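You operate a simulated robot arm through the tools that you are given. There is no shell and no other tool. Be economical: measure what you need, move in short steps, check, and stop when the job is done.

The job below is to be done with a simulated two-armed robot. You get a single attempt, and the scene is never put back.

Task
Pin the blue block to the dark block through its ring.
Fine: unscrew the flat-head pin, slide the block in along the guide, screw the pin shut. Where these are worked on the way, their far stop is far enough and under half their travel is too little: flat-head pin.

Only the result counts: the job must be done as asked and must still hold three seconds after the hand-in. Knocking over, shifting, dropping, spilling or breaking anything else fails it.

Robot
Two 6-joint arms with three-finger grippers on one trunk, on a base that drives. Base frame: it is fixed to the floor where the robot stands at the start and does not move with it; the origin is under the middle of the robot, x ahead of it, y to its left, z up; the surface under the hand at the start is at about z = 0.58. Readings come in m, rad, newtons and seconds.
The left shoulder is at the start at [0.026, 0.17, 1.297], the right one opposite. With the tool pointing down near the work surface each hand reaches from about 0.26 to 0.54 m from the robot's upright axis, wherever it stands, measured 20 degrees to its own side. Places, roughly: flat-head pin [0.6, 0.1, 0.6]; guide before the dark block [0.5, 0.1, 0.6]. Payload 2.2 kg a hand.
The tool frame of a hand sits at the grasp point between the pads (the TCP): z along the fingers, y along the line on which they close. The tips reach 0.025 m beyond it. The gripper opens to 0.104 m. The gripper's body begins 0.074 m behind the TCP.
Orientation is told as [roll, pitch, yaw] about the base's x, y, z axes, in that order, counted from this pose: with the fingers straight down and closing along the base's y, the tool's x points along the base's -x, its y along +y and its z along -z.

Tools
- The arms move only by the tool servo_tool. It takes "left_rows", "right_rows" or both (then of equal length, played together; a hand with none holds still); each is a list of rows, each an object of numbers (a shift or turn left out is 0, a gripper value left out holds the last): "claw": the gripper command, from -1 (fully open) to 1 (shut), values between in proportion; "x", "y", "z": the shift along the base's x, y, z in units of 300 mm (1.0 is 300 mm); "rx", "ry", "rz": the turn, a rotation vector about the base's x, y, z in units of 180 degrees (1.0 is 180 degrees). In form: [{"claw": .., "x": .., "y": .., "z": .., "rx": .., "ry": .., "rz": ..}, ...]. A call has 1 to 12 rows; each row is the pose to reach, as a shift and turn from the pose commanded when the call began. A call with a number of a shift or a turn outside -1 to 1 is refused whole. A row lasts 0.2 s, in which the tool goes at most 0.05 m and 0.15 rad; a call with a longer step from one row to the next is refused whole, and so is a gripper value outside its range. Where a pose cannot be reached the arm comes as near as it can. A force on the tool above 80 N (or 10 N above the force at the start of the call, whichever is more), or a blocked arm, ends the call early, and 0.2 s more pass. The fingers move at their own pace and stop on an object; they squeeze with about 20 N. The grip force told is the motor's: it shows also when the fingers shut on nothing. Time passes only in rows, and 0.2 s behind the last, so rows that repeat a pose let the fingers close. It gives the time, the measured TCP pose, the force on the tool (base axes), the opening and the grip force at its end, in the units of the frame above (readings bear some noise), with the torque about the TCP (base axes, N m) and any sound that the robot's microphone picked up.
- Cameras (640 x 400 px; columns grow to the right, rows downward): "scene" is now at [0.1628, 0.0214, 1.1848]; the picture's right is [0.17, -0.98, 0.00], its down [-0.72, -0.13, -0.68] and it looks along [0.67, 0.12, -0.73] (base axes); focal length 236 px, centre (320, 200). "left" rides on the left gripper at [0.082, -0.003, -0.104] in its tool frame; the picture's right is [0.04, 1.00, 0.00], its down [-0.75, 0.03, -0.66] and it looks along [-0.66, 0.03, 0.75] (tool axes); focal length 256 px, centre (320, 200). "right" rides on the right gripper at [0.082, 0.003, -0.104] in its tool frame; the picture's right is [-0.04, 1.00, 0.00], its down [-0.75, -0.03, -0.66] and it looks along [-0.66, -0.03, 0.75] (tool axes); focal length 256 px, centre (320, 200). There is no depth. A picture from a camera that has moved, and an enlarged one, comes with that camera's place and axes in the base frame and with its lens. The place of the scene camera against the robot may be out by one fixed shift of up to 0.025 m in any direction.
- get_image(camera): a new picture of that camera. It takes no simulated time.
- slide_trunk(by): slides the trunk up (or, below 0, down) by that many m; the arms and the scene camera ride with it, the base frame stays. It gives what a move gives, with no picture.
- base_move(legs): drives the robot by 1 to 6 legs, each [ahead, left, turn to the left] in m, m and rad, along the robot's own axes; the way and the turn of a leg run together, so that a leg with both is an arc; at most 1.5 m and 3.142 rad a leg. The arms and the cameras ride along, it lands a little off, and it stops where it bumps. It gives what a move gives.
- pan_tilt(pan, tilt): turns the head with the scene camera to pan (to the left, within 1.047 rad either way) and tilt (down, from -0.506 to 1.204), counted from straight ahead of the robot. It gives what a move gives.
- inspect(camera, box): a new picture of the part [left, top, right, bottom] of that camera's present view, enlarged. It takes no simulated time.
- hand_in(): hands the job in; it is judged then, once.

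Work in short steps. Places have to be worked out from the pictures, the camera data and where the tool is seen: move nearer, look again, correct. Check each grasp and each placing, and mend what went wrong. You have 120 turns and 88 pictures in all, those below and enlarged ones among them. Open the grippers and draw the arms clear of the work before you hand the job in, unless the task says otherwise; then end with one line.

The tools are called by a JSON object that holds its "method" and its "body". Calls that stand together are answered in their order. servo_tool: Moves the arms, as the interface text tells. Its arguments: {"type":"object","properties":{"left_rows":{"type":"array"},"right_rows":{"type":"array"}},"required":[]} The other tools are called the same way: slide_trunk (by) slides the trunk up or down; base_move (legs) drives the base; pan_tilt (pan, tilt) turns the head that bears the scene camera; get_image (camera) takes a picture; inspect (camera, box) takes an enlarged picture of a part of a camera's view; hand_in () hands the job in.

At the start:

```text
time_s: 0.0
left_tcp_pos: [0.4737, 0.4143, 0.9317]
left_tool_rot: [-0.003, -0.003, 0.0]
left_ft_force: [0.0, -0.6, -0.2]
left_moment: [0.0, 0.01, 0.03]
left_width: 0.1041
left_gripper_force: 0.1
right_tcp_pos: [0.5955, -0.1351, 0.9458]
right_tool_rot: [0.0, 0.0, -0.001]
right_ft_force: [-0.9, 1.0, -0.7]
right_moment: [0.0, 0.0, 0.04]
right_width: 0.1041
right_gripper_force: 0.0
trunk travel left (down, up): [-0.489, 0.253]
robot x, y, heading: [-0.0022, 0.002, 0.002]
head pan, tilt: [0.173, 0.826]
```

scene: 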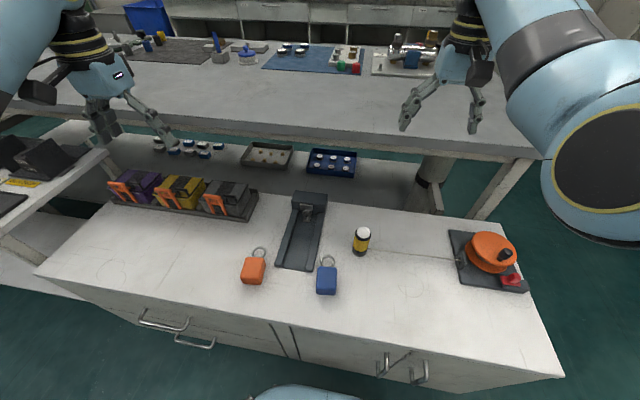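
right: 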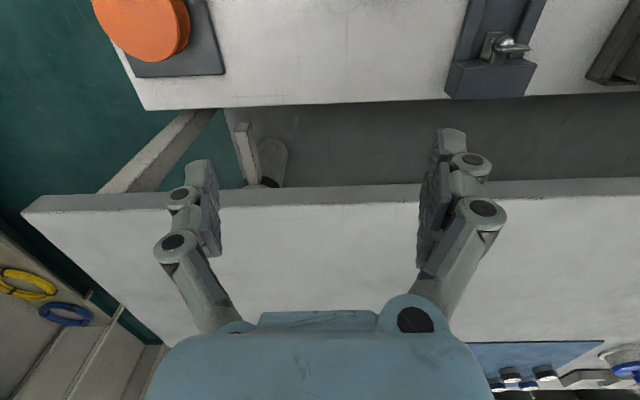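
left: 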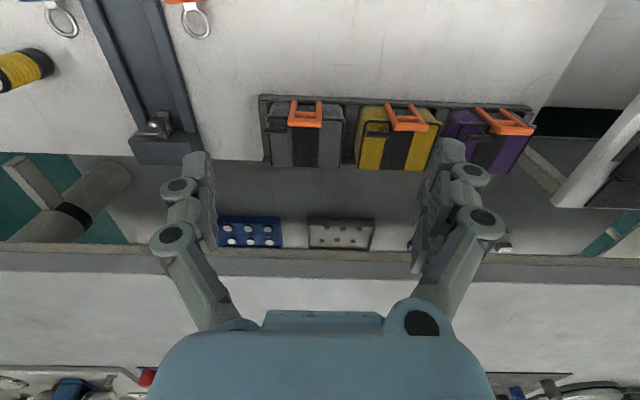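

I start by looking closer at the guide, the dark block with the pin, and the blue block.

{"method": "inspect", "body": {"camera": "scene", "box": [220, 170, 400, 310]}}

{"method": "inspect", "body": {"camera": "left", "box": [40, 0, 280, 180]}}

{"method": "inspect", "body": {"camera": "right", "box": [420, 0, 580, 110]}}

```text
2.86 times, centred on (310, 240) of scene
camera zoom: at [0.1628, 0.0214, 1.1848], right [0.17, -0.98, 0.0], down [-0.72, -0.13, -0.68], along [0.67, 0.12, -0.73], focal length 674 px, centre (349, 86)
```

zoom: 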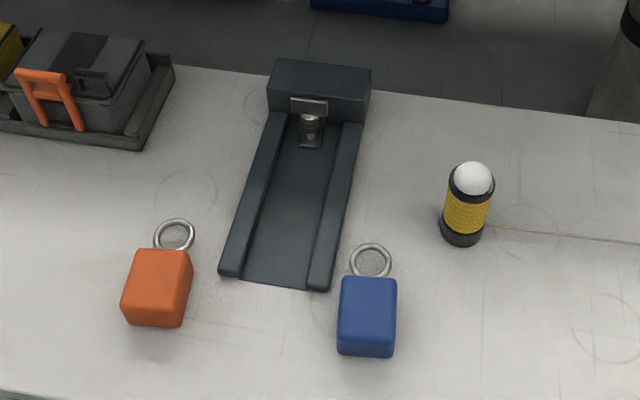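

```text
2.22 times, centred on (160, 90) of left
camera zoom: at [0.3911, 0.4123, 1.0362], right [-0.04, 1.0, 0.0], down [0.75, 0.03, 0.66], along [0.66, 0.03, -0.75], focal length 569 px, centre (676, 444)
```

zoom: 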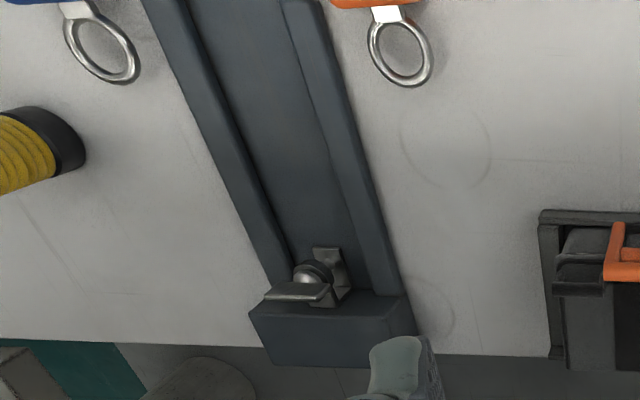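

```text
3.64 times, centred on (500, 55) of right
camera zoom: at [0.5151, -0.1327, 1.0487], right [0.04, 1.0, 0.0], down [0.75, -0.03, 0.66], along [0.66, -0.03, -0.75], focal length 931 px, centre (-334, 727)
```

zoom: 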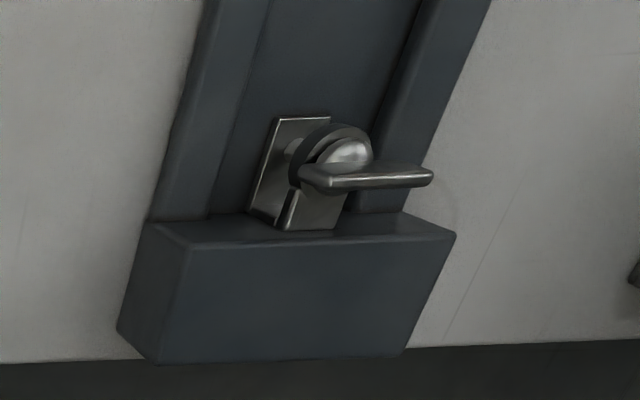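

The pin stands in front of the dark block at about (0.63, 0.147), which is far out for this trunk height. I lower the trunk to gain reach.

{"method": "slide_trunk", "body": {"by": -0.15}}

```text
time_s: 1.8
left_tcp_pos: [0.4746, 0.4149, 0.782]
left_tool_rot: [-0.004, -0.009, 0.001]
left_ft_force: [-0.1, 0.2, 0.2]
left_moment: [0.0, 0.0, 0.04]
left_width: 0.1037
left_gripper_force: 0.0
right_tcp_pos: [0.5965, -0.1344, 0.7957]
right_tool_rot: [0.0, 0.0, 0.0]
right_ft_force: [0.6, 0.1, 0.3]
right_moment: [0.03, -0.04, 0.01]
right_width: 0.1038
right_gripper_force: 0.1
trunk travel left (down, up): [-0.339, 0.403]
robot x, y, heading: [-0.0002, -0.002, -0.005]
head pan, tilt: [0.173, 0.826]
```

Now I bring the left hand over the guide for a closer look at the pin.

{"method": "servo_tool", "body": {"left_rows": [{"y": -0.15}, {"y": -0.3}, {"y": -0.45}, {"y": -0.6}, {"y": -0.75}, {"y": -0.88}, {"y": -0.88}]}}

{"method": "get_image", "body": {"camera": "left"}}

{"method": "get_image", "body": {"camera": "scene"}}

```text
time_s: 3.5
left_tcp_pos: [0.4919, 0.1907, 0.7464]
left_tool_rot: [0.098, -0.023, 0.034]
left_ft_force: [0.0, 0.5, 0.1]
left_moment: [0.01, -0.02, -0.01]
left_width: 0.1038
left_gripper_force: 0.0
left hand out of reach, approached as far as the arm can: row 1, 2, 3, 4, 5, 6, 7
right_tcp_pos: [0.5946, -0.1349, 0.795]
right_tool_rot: [0.0, 0.003, -0.001]
right_ft_force: [0.4, -0.5, 0.5]
right_moment: [-0.01, -0.03, 0.01]
right_width: 0.1041
right_gripper_force: 0.1
trunk travel left (down, up): [-0.339, 0.403]
robot x, y, heading: [-0.0018, 0.0003, -0.0]
head pan, tilt: [0.173, 0.826]
stopped in row 7 (left hand): the arm was blocked; the commanded pose is now the measured one
```

```text
81 pictures are left
camera left: at [0.4077, 0.1756, 0.8474], right [-0.08, 0.99, 0.1], down [0.74, -0.01, 0.67], along [0.67, 0.12, -0.73], focal length 256 px, centre (320, 200)
```

left: 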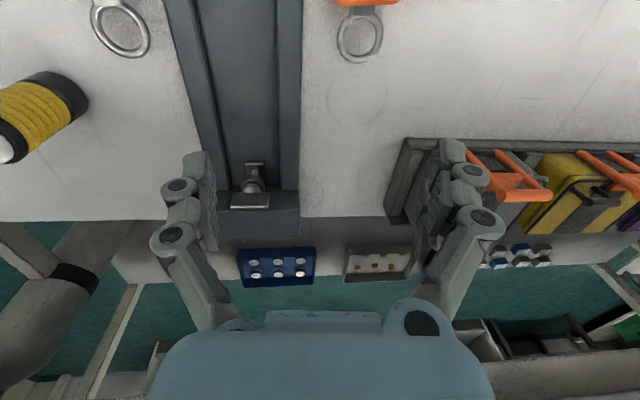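

```text
80 pictures are left
camera scene: at [0.1683, 0.0215, 1.0307], right [0.17, -0.99, 0.0], down [-0.72, -0.13, -0.68], along [0.67, 0.12, -0.73], focal length 236 px, centre (320, 200)
```

scene: 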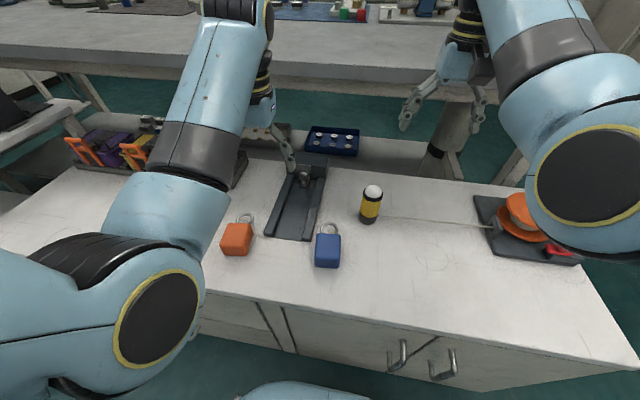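

The hand folded too close there (nearer than about 0.6 m from the shoulder). That only affects high poses. I zoom in on the pin.

{"method": "inspect", "body": {"camera": "left", "box": [190, 130, 318, 240]}}

{"method": "inspect", "body": {"camera": "scene", "box": [230, 150, 358, 280]}}

```text
3.64 times, centred on (254, 185) of left
camera zoom: at [0.4077, 0.1756, 0.8474], right [-0.08, 0.99, 0.1], down [0.74, -0.01, 0.67], along [0.67, 0.12, -0.73], focal length 931 px, centre (560, 254)
```

zoom: 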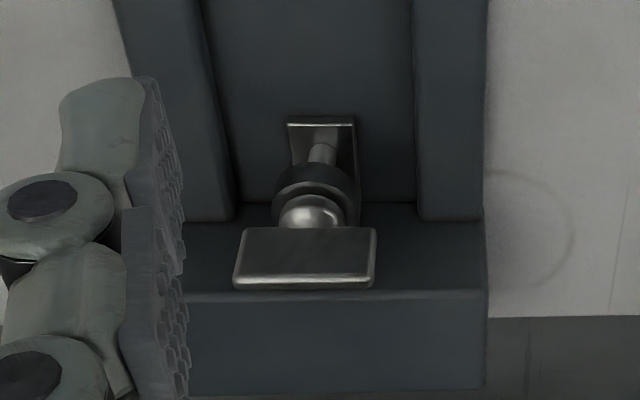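

```text
3.08 times, centred on (294, 215) of scene
camera zoom: at [0.1683, 0.0215, 1.0307], right [0.17, -0.99, 0.0], down [-0.72, -0.13, -0.68], along [0.67, 0.12, -0.73], focal length 726 px, centre (400, 154)
```

zoom: 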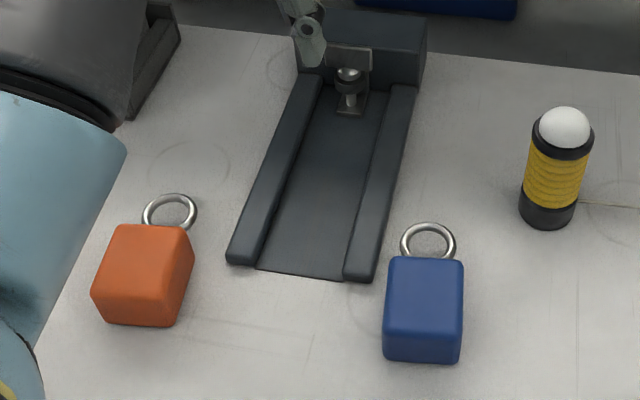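

The pin is vertical: lower plate, shank, collar, ball, and an upright flat tab about 30 mm wide across y. I level the hand and shift it forward, then yaw it −90° so its camera views the pin from the side.

{"method": "servo_tool", "body": {"left_rows": [{"x": 0.1, "y": 0.06, "rx": -0.031, "ry": 0.007, "rz": -0.011}, {"x": 0.25, "y": 0.1, "rx": -0.031, "ry": 0.007, "rz": -0.011}, {"x": 0.25, "y": 0.1, "rx": -0.031, "ry": 0.007, "rz": -0.011}]}}

{"method": "servo_tool", "body": {"left_rows": [{"rz": -0.045}, {"rz": -0.09}, {"rz": -0.135}, {"rz": -0.18}, {"rz": -0.225}, {"rz": -0.27}, {"rz": -0.315}, {"rz": -0.36}, {"rz": -0.405}, {"rz": -0.45}, {"rz": -0.495}, {"rz": -0.5}]}}

{"method": "get_image", "body": {"camera": "left"}}

```text
time_s: 4.3
left_tcp_pos: [0.5667, 0.2212, 0.7465]
left_tool_rot: [-0.003, 0.001, -0.002]
left_ft_force: [0.7, 0.4, 0.4]
left_moment: [0.04, 0.02, 0.03]
left_width: 0.104
left_gripper_force: 0.1
right_tcp_pos: [0.5963, -0.1357, 0.7944]
right_tool_rot: [0.0, 0.0, 0.0]
right_ft_force: [-0.4, -0.1, 0.3]
right_moment: [0.0, 0.02, -0.03]
right_width: 0.1043
right_gripper_force: 0.1
trunk travel left (down, up): [-0.339, 0.403]
robot x, y, heading: [-0.0021, 0.0004, -0.004]
head pan, tilt: [0.173, 0.826]
```

```text
time_s: 7.0
left_tcp_pos: [0.5653, 0.2182, 0.7454]
left_tool_rot: [-0.003, -0.001, -1.574]
left_ft_force: [-0.1, -0.1, 0.6]
left_moment: [-0.04, -0.04, 0.02]
left_width: 0.1042
left_gripper_force: 0.0
right_tcp_pos: [0.5948, -0.1339, 0.795]
right_tool_rot: [-0.002, -0.001, 0.0]
right_ft_force: [-0.3, 0.2, 0.8]
right_moment: [0.05, -0.01, -0.03]
right_width: 0.1042
right_gripper_force: 0.1
trunk travel left (down, up): [-0.339, 0.403]
robot x, y, heading: [0.0006, 0.0005, -0.0]
head pan, tilt: [0.173, 0.826]
```

```text
77 pictures are left
camera left: at [0.5625, 0.3013, 0.85], right [1.0, 0.04, 0.0], down [0.03, -0.75, 0.66], along [0.02, -0.66, -0.75], focal length 256 px, centre (320, 200)
```

left: 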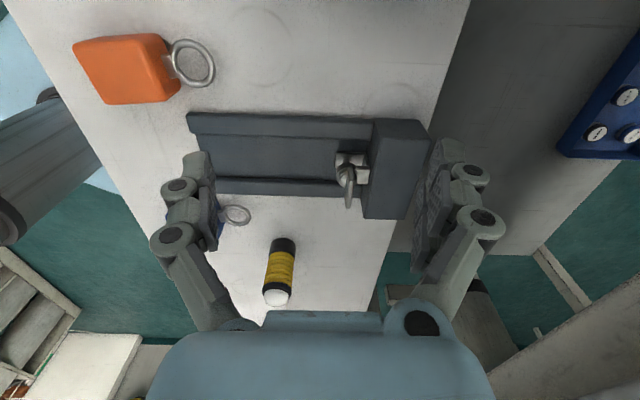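

I zoom in on the pin from the side.

{"method": "inspect", "body": {"camera": "left", "box": [290, 110, 450, 230]}}

```text
3.33 times, centred on (370, 170) of left
camera zoom: at [0.5625, 0.3013, 0.85], right [1.0, 0.04, 0.0], down [0.03, -0.75, 0.66], along [0.02, -0.66, -0.75], focal length 853 px, centre (153, 300)
```

zoom: 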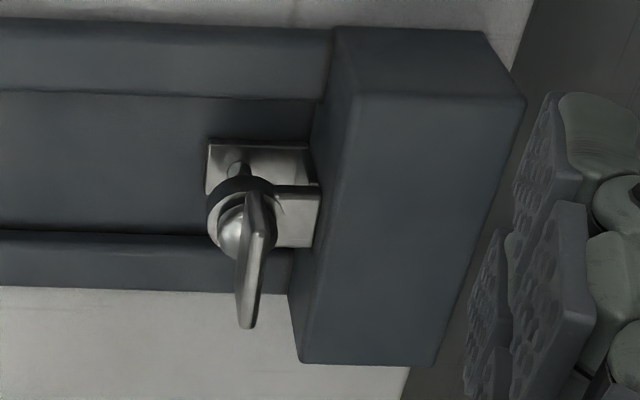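

Triangulating the two left views puts the tab centre at about (0.599, 0.134, 0.64). It is roughly 40 mm wide along y and thin in x, and the block top is near z = 0.625. I move above it with the fingers partly closed.

{"method": "servo_tool", "body": {"left_rows": [{"claw": 0.1, "x": 0.05, "y": -0.14}, {"x": 0.11, "y": -0.285}, {"x": 0.11, "y": -0.285, "z": -0.1}, {"x": 0.11, "y": -0.285, "z": -0.15}, {"x": 0.11, "y": -0.285, "z": -0.15}]}}

{"method": "get_image", "body": {"camera": "left"}}

{"method": "inspect", "body": {"camera": "scene", "box": [230, 120, 358, 200]}}

```text
time_s: 8.2
left_tcp_pos: [0.6011, 0.1337, 0.7005]
left_tool_rot: [-0.004, 0.001, -1.572]
left_ft_force: [0.3, 0.0, 0.3]
left_moment: [0.0, -0.02, 0.01]
left_width: 0.0467
left_gripper_force: 0.1
right_tcp_pos: [0.5962, -0.1355, 0.794]
right_tool_rot: [0.0, 0.0, 0.002]
right_ft_force: [0.1, 1.1, 0.9]
right_moment: [-0.03, -0.02, 0.01]
right_width: 0.1039
right_gripper_force: 0.1
trunk travel left (down, up): [-0.339, 0.403]
robot x, y, heading: [0.0044, 0.0011, -0.001]
head pan, tilt: [0.173, 0.826]
```

```text
75 pictures are left
camera left: at [0.5973, 0.2167, 0.8044], right [1.0, 0.04, 0.0], down [0.03, -0.75, 0.66], along [0.02, -0.66, -0.76], focal length 256 px, centre (320, 200)
```

left: 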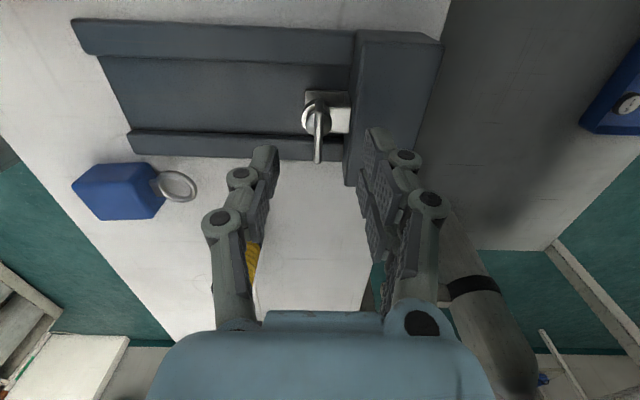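

```text
5.00 times, centred on (294, 160) of scene
camera zoom: at [0.1683, 0.0212, 1.0307], right [0.17, -0.99, 0.0], down [-0.72, -0.13, -0.68], along [0.67, 0.12, -0.73], focal length 1180 px, centre (450, 400)
```

zoom: 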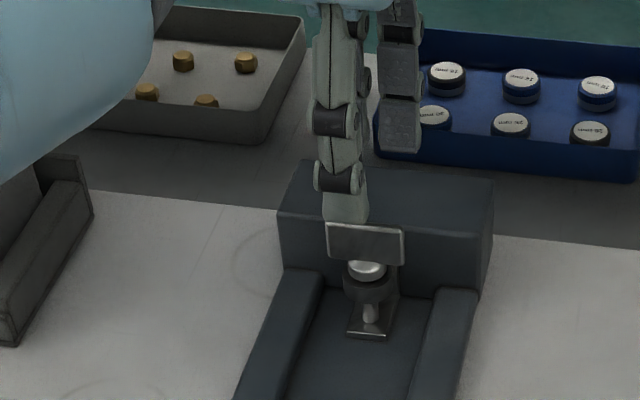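

The fingers straddle the tab (x ≈ 0.598, y ≈ 0.133). I lower and close on it.

{"method": "servo_tool", "body": {"left_rows": [{"x": -0.008, "z": -0.08}, {"x": -0.008, "z": -0.155}, {"x": -0.008, "z": -0.155, "claw": 1}, {"x": -0.008, "z": -0.155, "claw": 1}, {"x": -0.008, "z": -0.155, "claw": 1}]}}

{"method": "get_image", "body": {"camera": "left"}}

```text
time_s: 9.3
left_tcp_pos: [0.598, 0.1354, 0.6531]
left_tool_rot: [0.0, 0.001, -1.571]
left_ft_force: [16.7, -0.6, -5.3]
left_moment: [-0.18, -0.4, 0.06]
left_width: 0.0068
left_gripper_force: 34.7
right_tcp_pos: [0.5974, -0.1359, 0.7942]
right_tool_rot: [0.0, 0.003, -0.001]
right_ft_force: [-0.2, -0.2, -0.1]
right_moment: [-0.02, -0.02, 0.02]
right_width: 0.1038
right_gripper_force: 0.1
trunk travel left (down, up): [-0.339, 0.403]
robot x, y, heading: [0.0012, 0.0008, -0.004]
head pan, tilt: [0.173, 0.826]
```

```text
73 pictures are left
camera left: at [0.5959, 0.2182, 0.7578], right [1.0, 0.04, 0.0], down [0.03, -0.75, 0.66], along [0.03, -0.66, -0.75], focal length 256 px, centre (320, 200)
```

left: 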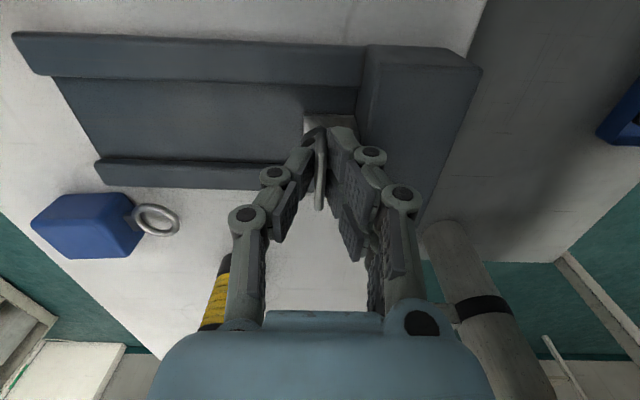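

It grips the tab (6.8 mm thick). I shift slightly to ease the side force and try a quarter-turn counter-clockwise.

{"method": "servo_tool", "body": {"left_rows": [{"x": 0.007}, {"x": 0.007, "rz": 0.04}, {"x": 0.007, "rz": 0.08}, {"x": 0.007, "rz": 0.12}, {"x": 0.007, "rz": 0.16}]}}

```text
time_s: 10.6
left_tcp_pos: [0.5995, 0.1354, 0.6541]
left_tool_rot: [-0.003, 0.002, -1.066]
left_ft_force: [5.0, 9.9, 4.8]
left_moment: [-0.3, -0.41, 0.01]
left_width: 0.0066
left_gripper_force: 34.6
right_tcp_pos: [0.5953, -0.1355, 0.7948]
right_tool_rot: [0.0, -0.001, -0.002]
right_ft_force: [0.1, -0.4, 0.1]
right_moment: [0.01, -0.02, 0.02]
right_width: 0.104
right_gripper_force: 0.0
trunk travel left (down, up): [-0.339, 0.403]
robot x, y, heading: [0.0006, -0.0041, -0.003]
head pan, tilt: [0.173, 0.826]
```

The torque is tiny and the hand is being lifted slightly, so the pin is turning. I continue, adding a bit of rise.

{"method": "servo_tool", "body": {"left_rows": [{"y": 0.006, "z": 0.003, "rz": 0.045}, {"y": 0.006, "z": 0.004, "rz": 0.09}, {"y": 0.006, "z": 0.005, "rz": 0.135}, {"y": 0.006, "z": 0.006, "rz": 0.18}, {"y": 0.006, "z": 0.007, "rz": 0.225}, {"y": 0.006, "z": 0.008, "rz": 0.27}, {"y": 0.006, "z": 0.009, "rz": 0.315}, {"y": 0.006, "z": 0.01, "rz": 0.34}]}}

{"method": "get_image", "body": {"camera": "left"}}

```text
time_s: 12.3
left_tcp_pos: [0.5991, 0.1345, 0.6581]
left_tool_rot: [-0.003, -0.001, 0.002]
left_ft_force: [-8.1, 1.0, 11.0]
left_moment: [0.02, 0.41, -0.03]
left_width: 0.0065
left_gripper_force: 34.4
right_tcp_pos: [0.5942, -0.1359, 0.7964]
right_tool_rot: [-0.001, -0.002, 0.0]
right_ft_force: [0.0, 0.2, -0.4]
right_moment: [0.01, 0.01, 0.0]
right_width: 0.1038
right_gripper_force: 0.0
trunk travel left (down, up): [-0.339, 0.403]
robot x, y, heading: [-0.0063, -0.0001, -0.004]
head pan, tilt: [0.173, 0.826]
```

```text
72 pictures are left
camera left: at [0.5158, 0.132, 0.7624], right [-0.04, 1.0, 0.0], down [0.75, 0.03, 0.66], along [0.66, 0.03, -0.75], focal length 256 px, centre (320, 200)
```

left: 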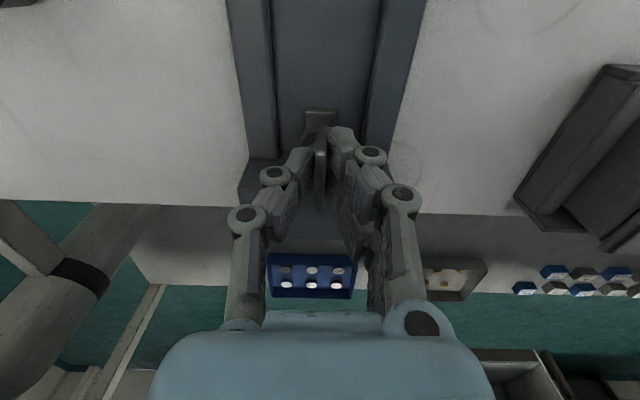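

The tab turned 90° with the hand and the pin rose about 5 mm. I do the next quarter-turn with about 7 mm of rise.

{"method": "servo_tool", "body": {"left_rows": [{"z": 0.006, "rz": 0.045}, {"z": 0.008, "rz": 0.09}, {"z": 0.01, "rz": 0.135}, {"z": 0.012, "rz": 0.18}, {"z": 0.014, "rz": 0.225}, {"z": 0.016, "rz": 0.27}, {"z": 0.018, "rz": 0.315}, {"z": 0.02, "rz": 0.36}, {"z": 0.021, "rz": 0.405}, {"z": 0.022, "rz": 0.45}, {"z": 0.023, "rz": 0.495}]}}

{"method": "get_image", "body": {"camera": "left"}}

```text
time_s: 14.8
left_tcp_pos: [0.5989, 0.1317, 0.6641]
left_tool_rot: [-0.004, 0.005, 1.558]
left_ft_force: [1.9, -21.8, -2.8]
left_moment: [-0.51, -0.08, 0.0]
left_width: 0.0065
left_gripper_force: 35.1
right_tcp_pos: [0.5945, -0.1373, 0.7942]
right_tool_rot: [0.002, 0.002, -0.001]
right_ft_force: [-0.2, 0.3, -0.1]
right_moment: [-0.02, 0.03, 0.01]
right_width: 0.1041
right_gripper_force: 0.1
trunk travel left (down, up): [-0.339, 0.403]
robot x, y, heading: [0.0015, -0.0007, -0.0]
head pan, tilt: [0.173, 0.826]
```

```text
71 pictures are left
camera left: at [0.6006, 0.0519, 0.7687], right [-1.0, -0.03, 0.0], down [-0.02, 0.76, 0.65], along [-0.01, 0.65, -0.76], focal length 256 px, centre (320, 200)
```

left: 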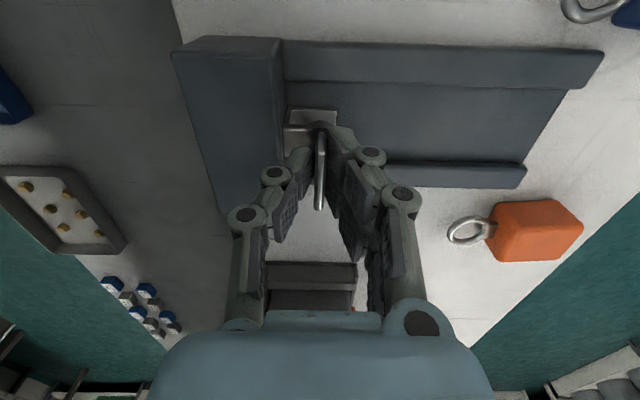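

Another ~5 mm of rise. I release, open wide around the tab, and rotate back in two calls to take a fresh grip.

{"method": "servo_tool", "body": {"left_rows": [{"claw": -0.4}, {"claw": -0.4}, {"rz": -0.045}, {"rz": -0.09}, {"rz": -0.135}, {"rz": -0.18}, {"rz": -0.225}, {"rz": -0.27}, {"rz": -0.315}, {"rz": -0.36}, {"rz": -0.405}, {"rz": -0.45}]}}

{"method": "servo_tool", "body": {"left_rows": [{"rz": -0.045}, {"rz": -0.09}, {"rz": -0.135}, {"rz": -0.18}, {"rz": -0.225}, {"rz": -0.27}, {"rz": -0.315}, {"rz": -0.36}, {"rz": -0.405}, {"rz": -0.45}, {"rz": -0.495}, {"rz": -0.54}]}}

{"method": "get_image", "body": {"camera": "left"}}

```text
time_s: 17.4
left_tcp_pos: [0.5987, 0.1345, 0.664]
left_tool_rot: [-0.002, 0.002, 0.139]
left_ft_force: [0.5, 0.7, 0.6]
left_moment: [0.01, 0.01, -0.02]
left_width: 0.0731
left_gripper_force: 0.1
right_tcp_pos: [0.5957, -0.1342, 0.7945]
right_tool_rot: [0.0, -0.001, 0.0]
right_ft_force: [-0.2, 0.5, -0.6]
right_moment: [0.04, 0.0, 0.0]
right_width: 0.1041
right_gripper_force: 0.0
trunk travel left (down, up): [-0.339, 0.403]
robot x, y, heading: [-0.0007, 0.0012, 0.001]
head pan, tilt: [0.173, 0.826]
```

```text
time_s: 19.9
left_tcp_pos: [0.5989, 0.1358, 0.6643]
left_tool_rot: [-0.004, 0.0, -1.557]
left_ft_force: [0.0, 0.5, 0.1]
left_moment: [-0.02, 0.02, -0.01]
left_width: 0.0728
left_gripper_force: 0.1
right_tcp_pos: [0.5957, -0.136, 0.7944]
right_tool_rot: [0.0, 0.0, -0.001]
right_ft_force: [0.7, -0.5, 0.5]
right_moment: [0.0, -0.01, 0.02]
right_width: 0.1042
right_gripper_force: 0.0
trunk travel left (down, up): [-0.339, 0.403]
robot x, y, heading: [0.0008, -0.0005, 0.0]
head pan, tilt: [0.173, 0.826]
```

```text
70 pictures are left
camera left: at [0.5946, 0.2176, 0.7683], right [1.0, 0.05, 0.0], down [0.04, -0.75, 0.66], along [0.03, -0.65, -0.76], focal length 256 px, centre (320, 200)
```

left: 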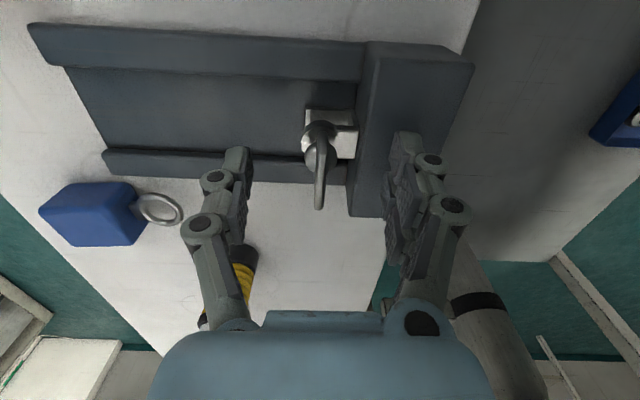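

The tab still stands upright at (0.598, 0.134), higher than before. I zoom in to see how far the shank has come out of the gap.

{"method": "inspect", "body": {"camera": "left", "box": [270, 80, 390, 220]}}

{"method": "inspect", "body": {"camera": "scene", "box": [260, 150, 340, 200]}}

```text
2.86 times, centred on (330, 150) of left
camera zoom: at [0.5946, 0.2176, 0.7683], right [1.0, 0.05, 0.0], down [0.04, -0.75, 0.66], along [0.03, -0.65, -0.76], focal length 731 px, centre (291, 343)
```

zoom: 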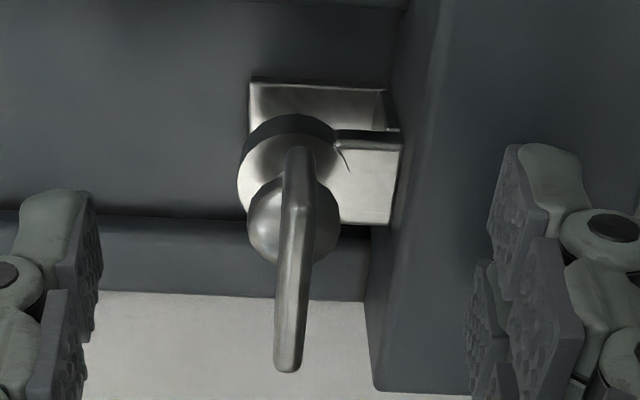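

```text
8.00 times, centred on (300, 175) of scene
camera zoom: at [0.1683, 0.0212, 1.0307], right [0.17, -0.99, 0.0], down [-0.72, -0.13, -0.68], along [0.67, 0.12, -0.73], focal length 1887 px, centre (480, 400)
```

zoom: 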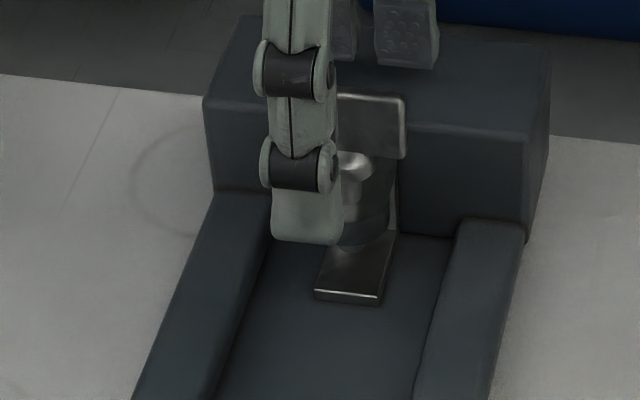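

The shank has left the gap, but I keep unscrewing to reach the stop. I grip again and turn another quarter while watching the torque.

{"method": "servo_tool", "body": {"left_rows": [{"y": -0.005, "claw": 1}, {"y": -0.005}, {"y": -0.005}, {"y": -0.005, "z": 0.002, "rz": 0.045}, {"y": -0.005, "z": 0.004, "rz": 0.09}, {"y": -0.005, "z": 0.006, "rz": 0.135}, {"y": -0.005, "z": 0.008, "rz": 0.18}, {"y": -0.005, "z": 0.01, "rz": 0.225}]}}

```text
time_s: 21.8
left_tcp_pos: [0.5985, 0.1326, 0.667]
left_tool_rot: [-0.004, 0.003, -0.843]
left_ft_force: [10.2, 3.2, -2.5]
left_moment: [-0.12, -0.37, 0.03]
left_width: 0.0066
left_gripper_force: 34.7
right_tcp_pos: [0.5961, -0.136, 0.794]
right_tool_rot: [0.001, 0.002, 0.0]
right_ft_force: [-0.3, 0.6, 0.4]
right_moment: [-0.01, -0.04, 0.03]
right_width: 0.1039
right_gripper_force: 0.2
trunk travel left (down, up): [-0.339, 0.403]
robot x, y, heading: [-0.0031, -0.0008, -0.0]
head pan, tilt: [0.173, 0.826]
```

It turns freely, so I continue with about 4 mm of rise per quarter-turn.

{"method": "servo_tool", "body": {"left_rows": [{"z": 0.001, "rz": 0.045}, {"z": 0.002, "rz": 0.09}, {"z": 0.004, "rz": 0.135}, {"z": 0.005, "rz": 0.18}, {"z": 0.006, "rz": 0.225}, {"z": 0.008, "rz": 0.27}, {"z": 0.009, "rz": 0.315}, {"z": 0.01, "rz": 0.36}, {"z": 0.012, "rz": 0.405}, {"z": 0.014, "rz": 0.45}]}}

```text
time_s: 23.9
left_tcp_pos: [0.6004, 0.1344, 0.6722]
left_tool_rot: [-0.004, 0.001, 0.568]
left_ft_force: [9.4, 6.1, 6.0]
left_moment: [0.12, -0.15, 0.01]
left_width: 0.0064
left_gripper_force: 34.4
right_tcp_pos: [0.5961, -0.1355, 0.794]
right_tool_rot: [0.0, 0.002, 0.0]
right_ft_force: [-0.1, -0.2, 0.3]
right_moment: [0.0, -0.02, 0.02]
right_width: 0.1041
right_gripper_force: 0.0
trunk travel left (down, up): [-0.339, 0.403]
robot x, y, heading: [-0.0007, 0.0009, 0.005]
head pan, tilt: [0.173, 0.826]
```

{"method": "servo_tool", "body": {"left_rows": [{"z": 0.005, "rz": 0.045}, {"z": 0.007, "rz": 0.09}, {"z": 0.009, "rz": 0.135}, {"z": 0.01, "rz": 0.18}, {"z": 0.012, "rz": 0.225}, {"z": 0.014, "rz": 0.27}, {"z": 0.016, "rz": 0.315}]}}

{"method": "inspect", "body": {"camera": "left", "box": [250, 60, 390, 220]}}

```text
time_s: 25.6
left_tcp_pos: [0.5987, 0.1354, 0.6756]
left_tool_rot: [0.0, 0.003, 1.558]
left_ft_force: [18.6, 7.3, -5.9]
left_moment: [0.0, -0.4, 0.01]
left_width: 0.0065
left_gripper_force: 34.6
right_tcp_pos: [0.5971, -0.1348, 0.7936]
right_tool_rot: [0.001, 0.0, -0.001]
right_ft_force: [0.2, 0.2, 0.1]
right_moment: [0.01, -0.02, 0.03]
right_width: 0.1038
right_gripper_force: 0.1
trunk travel left (down, up): [-0.339, 0.403]
robot x, y, heading: [0.0007, -0.0009, -0.005]
head pan, tilt: [0.173, 0.826]
```

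```text
2.50 times, centred on (320, 140) of left
camera zoom: at [0.6011, 0.0537, 0.7795], right [-1.0, -0.03, 0.0], down [-0.02, 0.75, 0.66], along [-0.02, 0.66, -0.76], focal length 640 px, centre (320, 350)
```

zoom: 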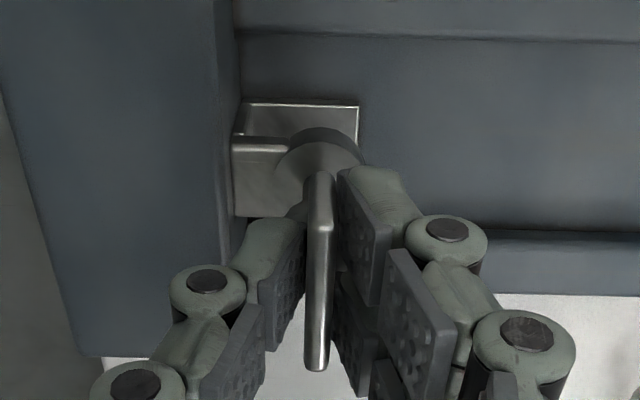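

There is no stop yet, after a full turn and roughly 20 mm of rise. I release, rotate back, and do another stroke.

{"method": "servo_tool", "body": {"left_rows": [{"claw": -0.4}, {"claw": -0.4}, {"rz": -0.045}, {"rz": -0.09}, {"rz": -0.135}, {"rz": -0.18}, {"rz": -0.225}, {"rz": -0.27}, {"rz": -0.315}, {"rz": -0.36}, {"rz": -0.405}, {"rz": -0.45}]}}

{"method": "servo_tool", "body": {"left_rows": [{"rz": -0.045}, {"rz": -0.09}, {"rz": -0.135}, {"rz": -0.18}, {"rz": -0.225}, {"rz": -0.27}, {"rz": -0.315}, {"rz": -0.36}, {"rz": -0.405}, {"rz": -0.45}, {"rz": -0.495}, {"rz": -0.54}]}}

{"method": "get_image", "body": {"camera": "left"}}

```text
time_s: 28.1
left_tcp_pos: [0.599, 0.1333, 0.6755]
left_tool_rot: [-0.003, 0.002, 0.14]
left_ft_force: [0.4, 0.6, 0.0]
left_moment: [0.03, 0.01, 0.01]
left_width: 0.0731
left_gripper_force: 0.0
right_tcp_pos: [0.5957, -0.1354, 0.7942]
right_tool_rot: [0.0, 0.0, 0.0]
right_ft_force: [0.7, -0.4, -0.9]
right_moment: [-0.01, -0.02, 0.0]
right_width: 0.1037
right_gripper_force: 0.0
trunk travel left (down, up): [-0.339, 0.403]
robot x, y, heading: [0.0025, 0.0011, 0.006]
head pan, tilt: [0.173, 0.826]
```

```text
time_s: 30.8
left_tcp_pos: [0.5982, 0.1344, 0.6763]
left_tool_rot: [-0.002, 0.002, -1.558]
left_ft_force: [0.0, 0.2, 0.2]
left_moment: [0.0, -0.05, -0.03]
left_width: 0.073
left_gripper_force: 0.0
right_tcp_pos: [0.597, -0.1355, 0.7939]
right_tool_rot: [0.001, -0.001, -0.001]
right_ft_force: [-0.4, 0.1, -0.5]
right_moment: [0.01, -0.02, -0.02]
right_width: 0.1042
right_gripper_force: 0.1
trunk travel left (down, up): [-0.339, 0.403]
robot x, y, heading: [-0.0023, -0.0023, 0.003]
head pan, tilt: [0.173, 0.826]
```

```text
66 pictures are left
camera left: at [0.5944, 0.216, 0.7805], right [1.0, 0.05, 0.0], down [0.04, -0.75, 0.66], along [0.03, -0.65, -0.76], focal length 256 px, centre (320, 200)
```

left: 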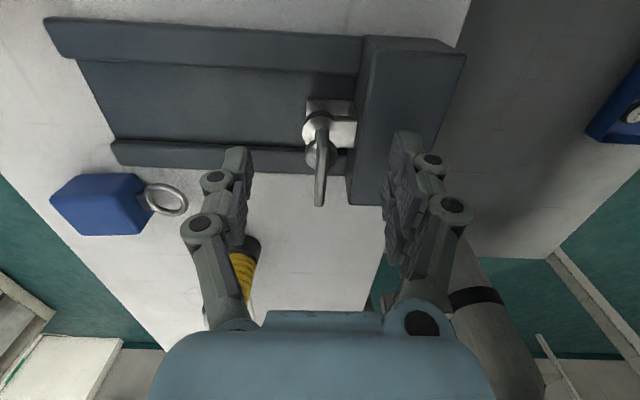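

The pin rose in step with the hand. I do the next stroke.

{"method": "servo_tool", "body": {"left_rows": [{"claw": 1}, {}, {}, {"z": 0.002, "rz": 0.045}, {"z": 0.003, "rz": 0.09}, {"z": 0.005, "rz": 0.135}, {"z": 0.006, "rz": 0.18}, {"z": 0.008, "rz": 0.225}, {"z": 0.009, "rz": 0.27}, {"z": 0.011, "rz": 0.315}]}}

{"method": "servo_tool", "body": {"left_rows": [{"z": 0.001, "rz": 0.045}, {"z": 0.003, "rz": 0.09}, {"z": 0.005, "rz": 0.135}, {"z": 0.006, "rz": 0.18}, {"z": 0.008, "rz": 0.225}, {"z": 0.009, "rz": 0.27}, {"z": 0.011, "rz": 0.315}]}}

```text
time_s: 33.0
left_tcp_pos: [0.5936, 0.1423, 0.6768]
left_tool_rot: [-0.001, 0.012, -0.557]
left_ft_force: [-9.6, 35.9, 1.3]
left_moment: [0.31, 0.01, -0.36]
left_width: 0.0185
left_gripper_force: 43.5
right_tcp_pos: [0.5948, -0.1308, 0.7957]
right_tool_rot: [-0.004, -0.001, 0.0]
right_ft_force: [0.0, -0.4, -0.8]
right_moment: [-0.01, -0.02, 0.02]
right_width: 0.1038
right_gripper_force: 0.0
trunk travel left (down, up): [-0.339, 0.403]
robot x, y, heading: [-0.0021, 0.0023, 0.001]
head pan, tilt: [0.173, 0.826]
```

```text
time_s: 34.2
left_tcp_pos: [0.5944, 0.141, 0.6776]
left_tool_rot: [0.002, 0.021, -0.337]
left_ft_force: [2.9, 13.3, -0.6]
left_moment: [-1.06, 0.53, -3.6]
left_width: 0.0191
left_gripper_force: 43.7
right_tcp_pos: [0.5947, -0.134, 0.7955]
right_tool_rot: [-0.003, 0.001, -0.001]
right_ft_force: [-0.6, 0.0, -0.5]
right_moment: [0.02, -0.04, -0.01]
right_width: 0.1041
right_gripper_force: 0.0
trunk travel left (down, up): [-0.339, 0.403]
robot x, y, heading: [0.0015, 0.0031, -0.003]
head pan, tilt: [0.173, 0.826]
stopped in row 6 (left hand): the arm was blocked; the commanded pose is now the measured one
```

The torque rose and the fingers slipped on the tab, so the stop has been reached. I release, lift away, and look.

{"method": "servo_tool", "body": {"left_rows": [{"claw": -0.4}, {"claw": -0.4}, {"claw": -0.4}, {"z": 0.1}, {"z": 0.18}]}}

{"method": "get_image", "body": {"camera": "left"}}

```text
time_s: 34.5
left_tcp_pos: [0.5936, 0.1376, 0.677]
left_tool_rot: [0.006, 0.022, -0.34]
left_ft_force: [1.0, -1.0, 1.0]
left_moment: [0.05, -0.01, -0.01]
left_width: 0.0597
left_gripper_force: 0.0
right_tcp_pos: [0.5949, -0.1367, 0.7945]
right_tool_rot: [0.005, 0.002, -0.003]
right_ft_force: [-0.1, -0.1, 0.2]
right_moment: [0.0, 0.0, 0.03]
right_width: 0.104
right_gripper_force: 0.1
trunk travel left (down, up): [-0.339, 0.403]
robot x, y, heading: [0.0002, -0.005, -0.002]
head pan, tilt: [0.173, 0.826]
stopped in row 1 (left hand): the arm was blocked; the commanded pose is now the measured one
```

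```text
65 pictures are left
camera left: at [0.5173, 0.1622, 0.7828], right [0.3, 0.95, 0.01], down [0.73, -0.23, 0.64], along [0.61, -0.19, -0.77], focal length 256 px, centre (320, 200)
```

left: 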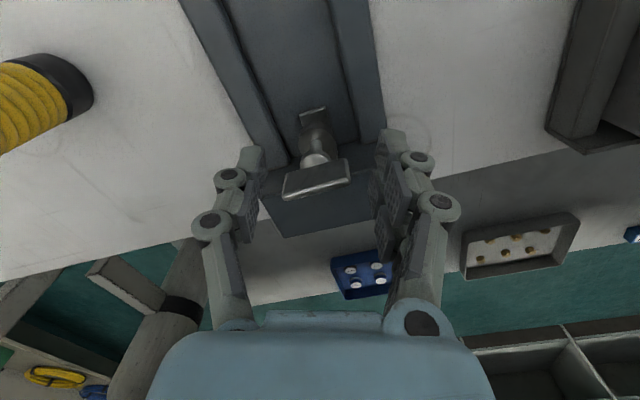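

The tab stayed parallel to y, so the pin is at its stop after about one turn. I lift clear and zoom in to confirm the gap is free.

{"method": "servo_tool", "body": {"left_rows": [{"claw": -0.4}, {"z": 0.1, "claw": -0.4}, {"z": 0.16, "rx": -0.002, "ry": -0.007}]}}

{"method": "inspect", "body": {"camera": "left", "box": [230, 60, 430, 220]}}

{"method": "inspect", "body": {"camera": "scene", "box": [220, 150, 380, 280]}}

```text
time_s: 35.4
left_tcp_pos: [0.594, 0.1374, 0.7261]
left_tool_rot: [0.005, -0.003, -0.342]
left_ft_force: [-0.1, -0.7, -0.4]
left_moment: [-0.02, -0.03, -0.02]
left_width: 0.0729
left_gripper_force: 0.0
right_tcp_pos: [0.5937, -0.1357, 0.7945]
right_tool_rot: [-0.001, 0.001, -0.001]
right_ft_force: [0.1, -0.4, 0.3]
right_moment: [-0.01, 0.0, 0.03]
right_width: 0.1043
right_gripper_force: 0.0
trunk travel left (down, up): [-0.339, 0.403]
robot x, y, heading: [-0.0005, 0.0046, -0.0]
head pan, tilt: [0.173, 0.826]
```

```text
2.50 times, centred on (330, 140) of left
camera zoom: at [0.5151, 0.1623, 0.8297], right [0.3, 0.95, 0.0], down [0.72, -0.23, 0.66], along [0.63, -0.19, -0.75], focal length 640 px, centre (295, 350)
```

zoom: 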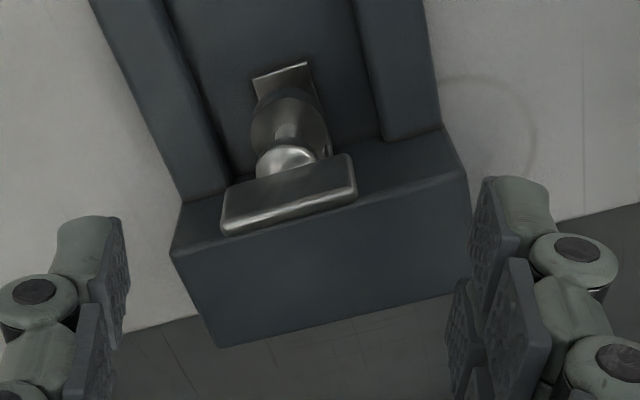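

```text
3.08 times, centred on (300, 215) of scene
camera zoom: at [0.168, 0.0218, 1.0307], right [0.17, -0.99, 0.0], down [-0.72, -0.13, -0.68], along [0.67, 0.12, -0.73], focal length 726 px, centre (382, 154)
```

zoom: 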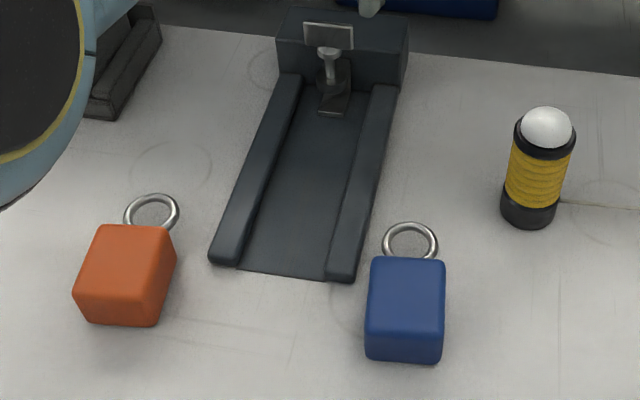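

The pin is up and the gap is clear. Now the blue block, at about (0.42, 0.06): I move the hand back over it at yaw −90° so its camera sees the block well.

{"method": "servo_tool", "body": {"left_rows": [{"x": -0.05, "rz": -0.044}, {"x": -0.1, "rz": -0.088}, {"x": -0.16, "rz": -0.132}, {"x": -0.22, "rz": -0.176}, {"x": -0.28, "y": -0.03, "z": -0.02, "rz": -0.22}, {"x": -0.34, "y": -0.06, "z": -0.04, "rz": -0.264}, {"x": -0.4, "y": -0.09, "z": -0.06, "rz": -0.308}, {"x": -0.44, "y": -0.09, "z": -0.08, "rz": -0.352}, {"x": -0.48, "y": -0.09, "z": -0.1, "rz": -0.391}, {"x": -0.48, "y": -0.09, "z": -0.1, "rz": -0.391}]}}

{"method": "get_image", "body": {"camera": "left"}}

```text
time_s: 37.0
left_tcp_pos: [0.4955, 0.2037, 0.7101]
left_tool_rot: [0.085, 0.143, -1.269]
left_ft_force: [-0.4, -0.3, -0.9]
left_moment: [0.01, 0.0, 0.02]
left_width: 0.0729
left_gripper_force: 0.0
right_tcp_pos: [0.5953, -0.1346, 0.7943]
right_tool_rot: [0.001, 0.002, 0.0]
right_ft_force: [-0.5, 1.0, 1.1]
right_moment: [0.02, -0.02, -0.01]
right_width: 0.1037
right_gripper_force: 0.0
trunk travel left (down, up): [-0.339, 0.403]
robot x, y, heading: [-0.0011, 0.0026, 0.006]
head pan, tilt: [0.173, 0.826]
stopped in row 8 (left hand): the arm was blocked; the commanded pose is now the measured one
```

```text
62 pictures are left
camera left: at [0.4631, 0.2649, 0.8242], right [0.94, 0.32, 0.09], down [0.22, -0.81, 0.54], along [0.25, -0.49, -0.83], focal length 256 px, centre (320, 200)
```

left: 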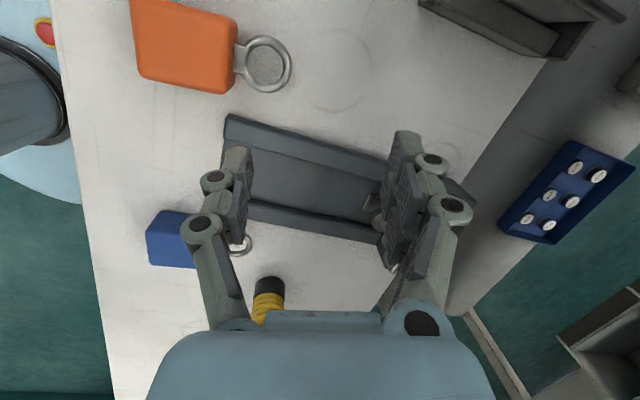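

The arm is folding at its near limit again. I raise the trunk 0.07 m, which keeps both the block and the pin in range.

{"method": "slide_trunk", "body": {"by": 0.07}}

```text
time_s: 38.1
left_tcp_pos: [0.4941, 0.2019, 0.7797]
left_tool_rot: [0.084, 0.139, -1.272]
left_ft_force: [-0.3, -0.1, -0.1]
left_moment: [-0.02, 0.03, 0.01]
left_width: 0.0726
left_gripper_force: 0.0
right_tcp_pos: [0.5955, -0.1359, 0.8633]
right_tool_rot: [0.001, 0.002, -0.001]
right_ft_force: [0.7, 0.7, 0.4]
right_moment: [0.03, 0.0, -0.02]
right_width: 0.1038
right_gripper_force: 0.1
trunk travel left (down, up): [-0.409, 0.333]
robot x, y, heading: [-0.0005, 0.0008, -0.003]
head pan, tilt: [0.173, 0.826]
```

I level the hand and move it near the block, at (0.46, 0.10, 0.70).

{"method": "servo_tool", "body": {"left_rows": [{"x": -0.02, "y": -0.06, "z": -0.08, "rx": -0.025, "ry": 0.006}, {"x": -0.05, "y": -0.15, "z": -0.16, "rx": -0.05, "ry": 0.0125}, {"x": -0.08, "y": -0.25, "z": -0.24, "rx": -0.05, "ry": 0.0125}, {"x": -0.11, "y": -0.34, "z": -0.27, "rx": -0.05, "ry": 0.0125}, {"x": -0.11, "y": -0.34, "z": -0.27, "rx": -0.05, "ry": 0.0125}]}}

{"method": "get_image", "body": {"camera": "left"}}

```text
time_s: 39.2
left_tcp_pos: [0.4983, 0.1974, 0.7158]
left_tool_rot: [0.115, 0.124, -1.222]
left_ft_force: [-0.1, -0.1, -0.4]
left_moment: [0.01, 0.03, 0.0]
left_width: 0.0726
left_gripper_force: 0.1
right_tcp_pos: [0.5951, -0.1342, 0.8645]
right_tool_rot: [0.0, 0.003, 0.0]
right_ft_force: [-0.5, -0.6, 0.2]
right_moment: [0.01, 0.03, 0.03]
right_width: 0.1039
right_gripper_force: 0.1
trunk travel left (down, up): [-0.409, 0.333]
robot x, y, heading: [-0.0018, 0.0029, 0.0]
head pan, tilt: [0.173, 0.826]
stopped in row 5 (left hand): the arm was blocked; the commanded pose is now the measured one
```

```text
61 pictures are left
camera left: at [0.4606, 0.2575, 0.8277], right [0.92, 0.36, 0.12], down [0.24, -0.79, 0.56], along [0.3, -0.49, -0.82], focal length 256 px, centre (320, 200)
```

left: 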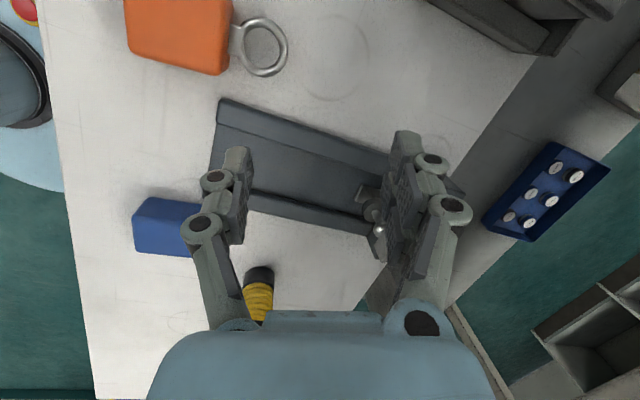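

It is blocked again near the same place, so the −90° yaw with the folded arm looks to be the limit. I back out, level, and return to yaw 0.

{"method": "servo_tool", "body": {"left_rows": [{"x": 0.08, "y": 0.06, "rx": -0.025, "ry": 0.01}, {"x": 0.15, "y": 0.06, "rx": -0.05, "ry": 0.021}, {"x": 0.15, "y": 0.06, "rx": -0.05, "ry": 0.021}]}}

{"method": "servo_tool", "body": {"left_rows": [{"rz": 0.045}, {"rz": 0.09}, {"rz": 0.135}, {"rz": 0.18}, {"rz": 0.225}, {"rz": 0.27}, {"rz": 0.315}, {"rz": 0.36}, {"rz": 0.389}, {"rz": 0.389}]}}

```text
time_s: 40.0
left_tcp_pos: [0.5434, 0.2137, 0.7149]
left_tool_rot: [-0.004, -0.006, -1.231]
left_ft_force: [-0.5, -0.2, 0.5]
left_moment: [0.03, -0.04, 0.0]
left_width: 0.0729
left_gripper_force: 0.1
right_tcp_pos: [0.5942, -0.1349, 0.8653]
right_tool_rot: [0.0, 0.0, -0.001]
right_ft_force: [0.6, -0.2, 0.1]
right_moment: [0.0, -0.01, 0.04]
right_width: 0.1036
right_gripper_force: 0.1
trunk travel left (down, up): [-0.409, 0.333]
robot x, y, heading: [0.0027, -0.0001, 0.002]
head pan, tilt: [0.173, 0.826]
```

```text
time_s: 42.2
left_tcp_pos: [0.5429, 0.2135, 0.7145]
left_tool_rot: [-0.003, -0.005, -0.008]
left_ft_force: [-0.5, -0.6, -0.8]
left_moment: [0.05, 0.0, 0.0]
left_width: 0.0728
left_gripper_force: 0.0
right_tcp_pos: [0.595, -0.1338, 0.8645]
right_tool_rot: [-0.001, 0.002, 0.001]
right_ft_force: [-0.4, -0.2, 0.1]
right_moment: [0.01, -0.04, 0.02]
right_width: 0.1038
right_gripper_force: 0.1
trunk travel left (down, up): [-0.409, 0.333]
robot x, y, heading: [-0.0006, 0.0002, -0.001]
head pan, tilt: [0.173, 0.826]
```

Level at yaw 0. Now I head toward the block in moderate steps.

{"method": "servo_tool", "body": {"left_rows": [{"x": -0.06, "y": -0.12}, {"x": -0.12, "y": -0.25}, {"x": -0.18, "y": -0.38}, {"x": -0.24, "y": -0.51}, {"x": -0.28, "y": -0.51}, {"x": -0.28, "y": -0.51}]}}

{"method": "get_image", "body": {"camera": "left"}}

{"method": "get_image", "body": {"camera": "scene"}}

```text
time_s: 43.2
left_tcp_pos: [0.5015, 0.1989, 0.7116]
left_tool_rot: [0.192, -0.048, 0.054]
left_ft_force: [-0.3, 0.8, 0.0]
left_moment: [0.01, 0.02, 0.02]
left_width: 0.0726
left_gripper_force: 0.1
left hand out of reach, approached as far as the arm can: row 4, 5
right_tcp_pos: [0.596, -0.1345, 0.865]
right_tool_rot: [0.001, 0.001, -0.002]
right_ft_force: [-0.8, -0.1, 0.9]
right_moment: [-0.01, 0.0, 0.04]
right_width: 0.1041
right_gripper_force: 0.1
trunk travel left (down, up): [-0.409, 0.333]
robot x, y, heading: [0.0033, 0.0, 0.002]
head pan, tilt: [0.173, 0.826]
stopped in row 5 (left hand): the arm was blocked; the commanded pose is now the measured one
```

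```text
60 pictures are left
camera left: at [0.4157, 0.1721, 0.8099], right [-0.1, 0.98, 0.19], down [0.73, -0.06, 0.68], along [0.68, 0.21, -0.7], focal length 256 px, centre (320, 200)
```

left: 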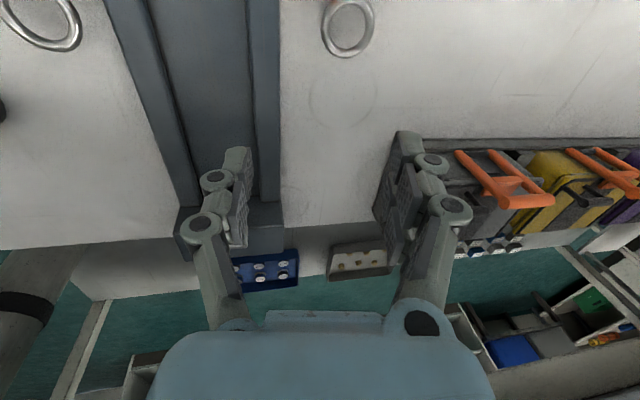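

```text
59 pictures are left
camera scene: at [0.1649, 0.0224, 1.103], right [0.17, -0.98, 0.0], down [-0.72, -0.13, -0.68], along [0.67, 0.12, -0.73], focal length 236 px, centre (320, 200)
```

scene: 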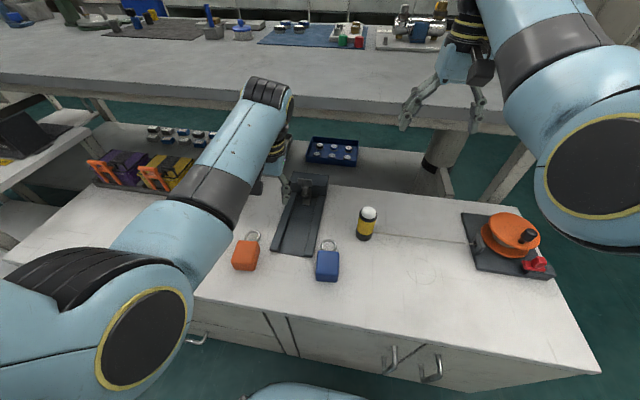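

The arm can't fold enough at this trunk height. I raise the trunk another 0.05 m and then approach the block low.

{"method": "slide_trunk", "body": {"by": 0.05}}

{"method": "servo_tool", "body": {"left_rows": [{"x": 0.05, "z": -0.06, "rx": -0.02, "ry": 0.005, "rz": -0.005}, {"x": 0.08, "z": -0.14, "rx": -0.04, "ry": 0.01, "rz": -0.01}, {"x": 0.08, "z": -0.2, "rx": -0.061, "ry": 0.015, "rz": -0.017}, {"x": 0.08, "z": -0.23, "rx": -0.061, "ry": 0.015, "rz": -0.017}]}}

```text
time_s: 44.1
left_tcp_pos: [0.5008, 0.1975, 0.7617]
left_tool_rot: [0.19, -0.045, 0.052]
left_ft_force: [0.4, -0.1, -0.4]
left_moment: [-0.01, -0.01, 0.0]
left_width: 0.0729
left_gripper_force: 0.2
right_tcp_pos: [0.5955, -0.1347, 0.9136]
right_tool_rot: [0.0, 0.0, 0.001]
right_ft_force: [0.1, -0.2, 0.2]
right_moment: [-0.02, 0.03, -0.04]
right_width: 0.104
right_gripper_force: 0.1
trunk travel left (down, up): [-0.459, 0.283]
robot x, y, heading: [0.0034, 0.0021, 0.003]
head pan, tilt: [0.173, 0.826]
```

```text
time_s: 45.1
left_tcp_pos: [0.5256, 0.1953, 0.6937]
left_tool_rot: [-0.002, 0.005, 0.004]
left_ft_force: [0.1, 0.2, 0.2]
left_moment: [-0.01, -0.01, -0.02]
left_width: 0.0727
left_gripper_force: 0.1
right_tcp_pos: [0.5961, -0.1341, 0.9147]
right_tool_rot: [0.001, -0.001, 0.0]
right_ft_force: [0.4, 0.7, 0.2]
right_moment: [0.02, -0.02, 0.01]
right_width: 0.104
right_gripper_force: 0.0
trunk travel left (down, up): [-0.459, 0.283]
robot x, y, heading: [0.0004, -0.0014, -0.005]
head pan, tilt: [0.173, 0.826]
```

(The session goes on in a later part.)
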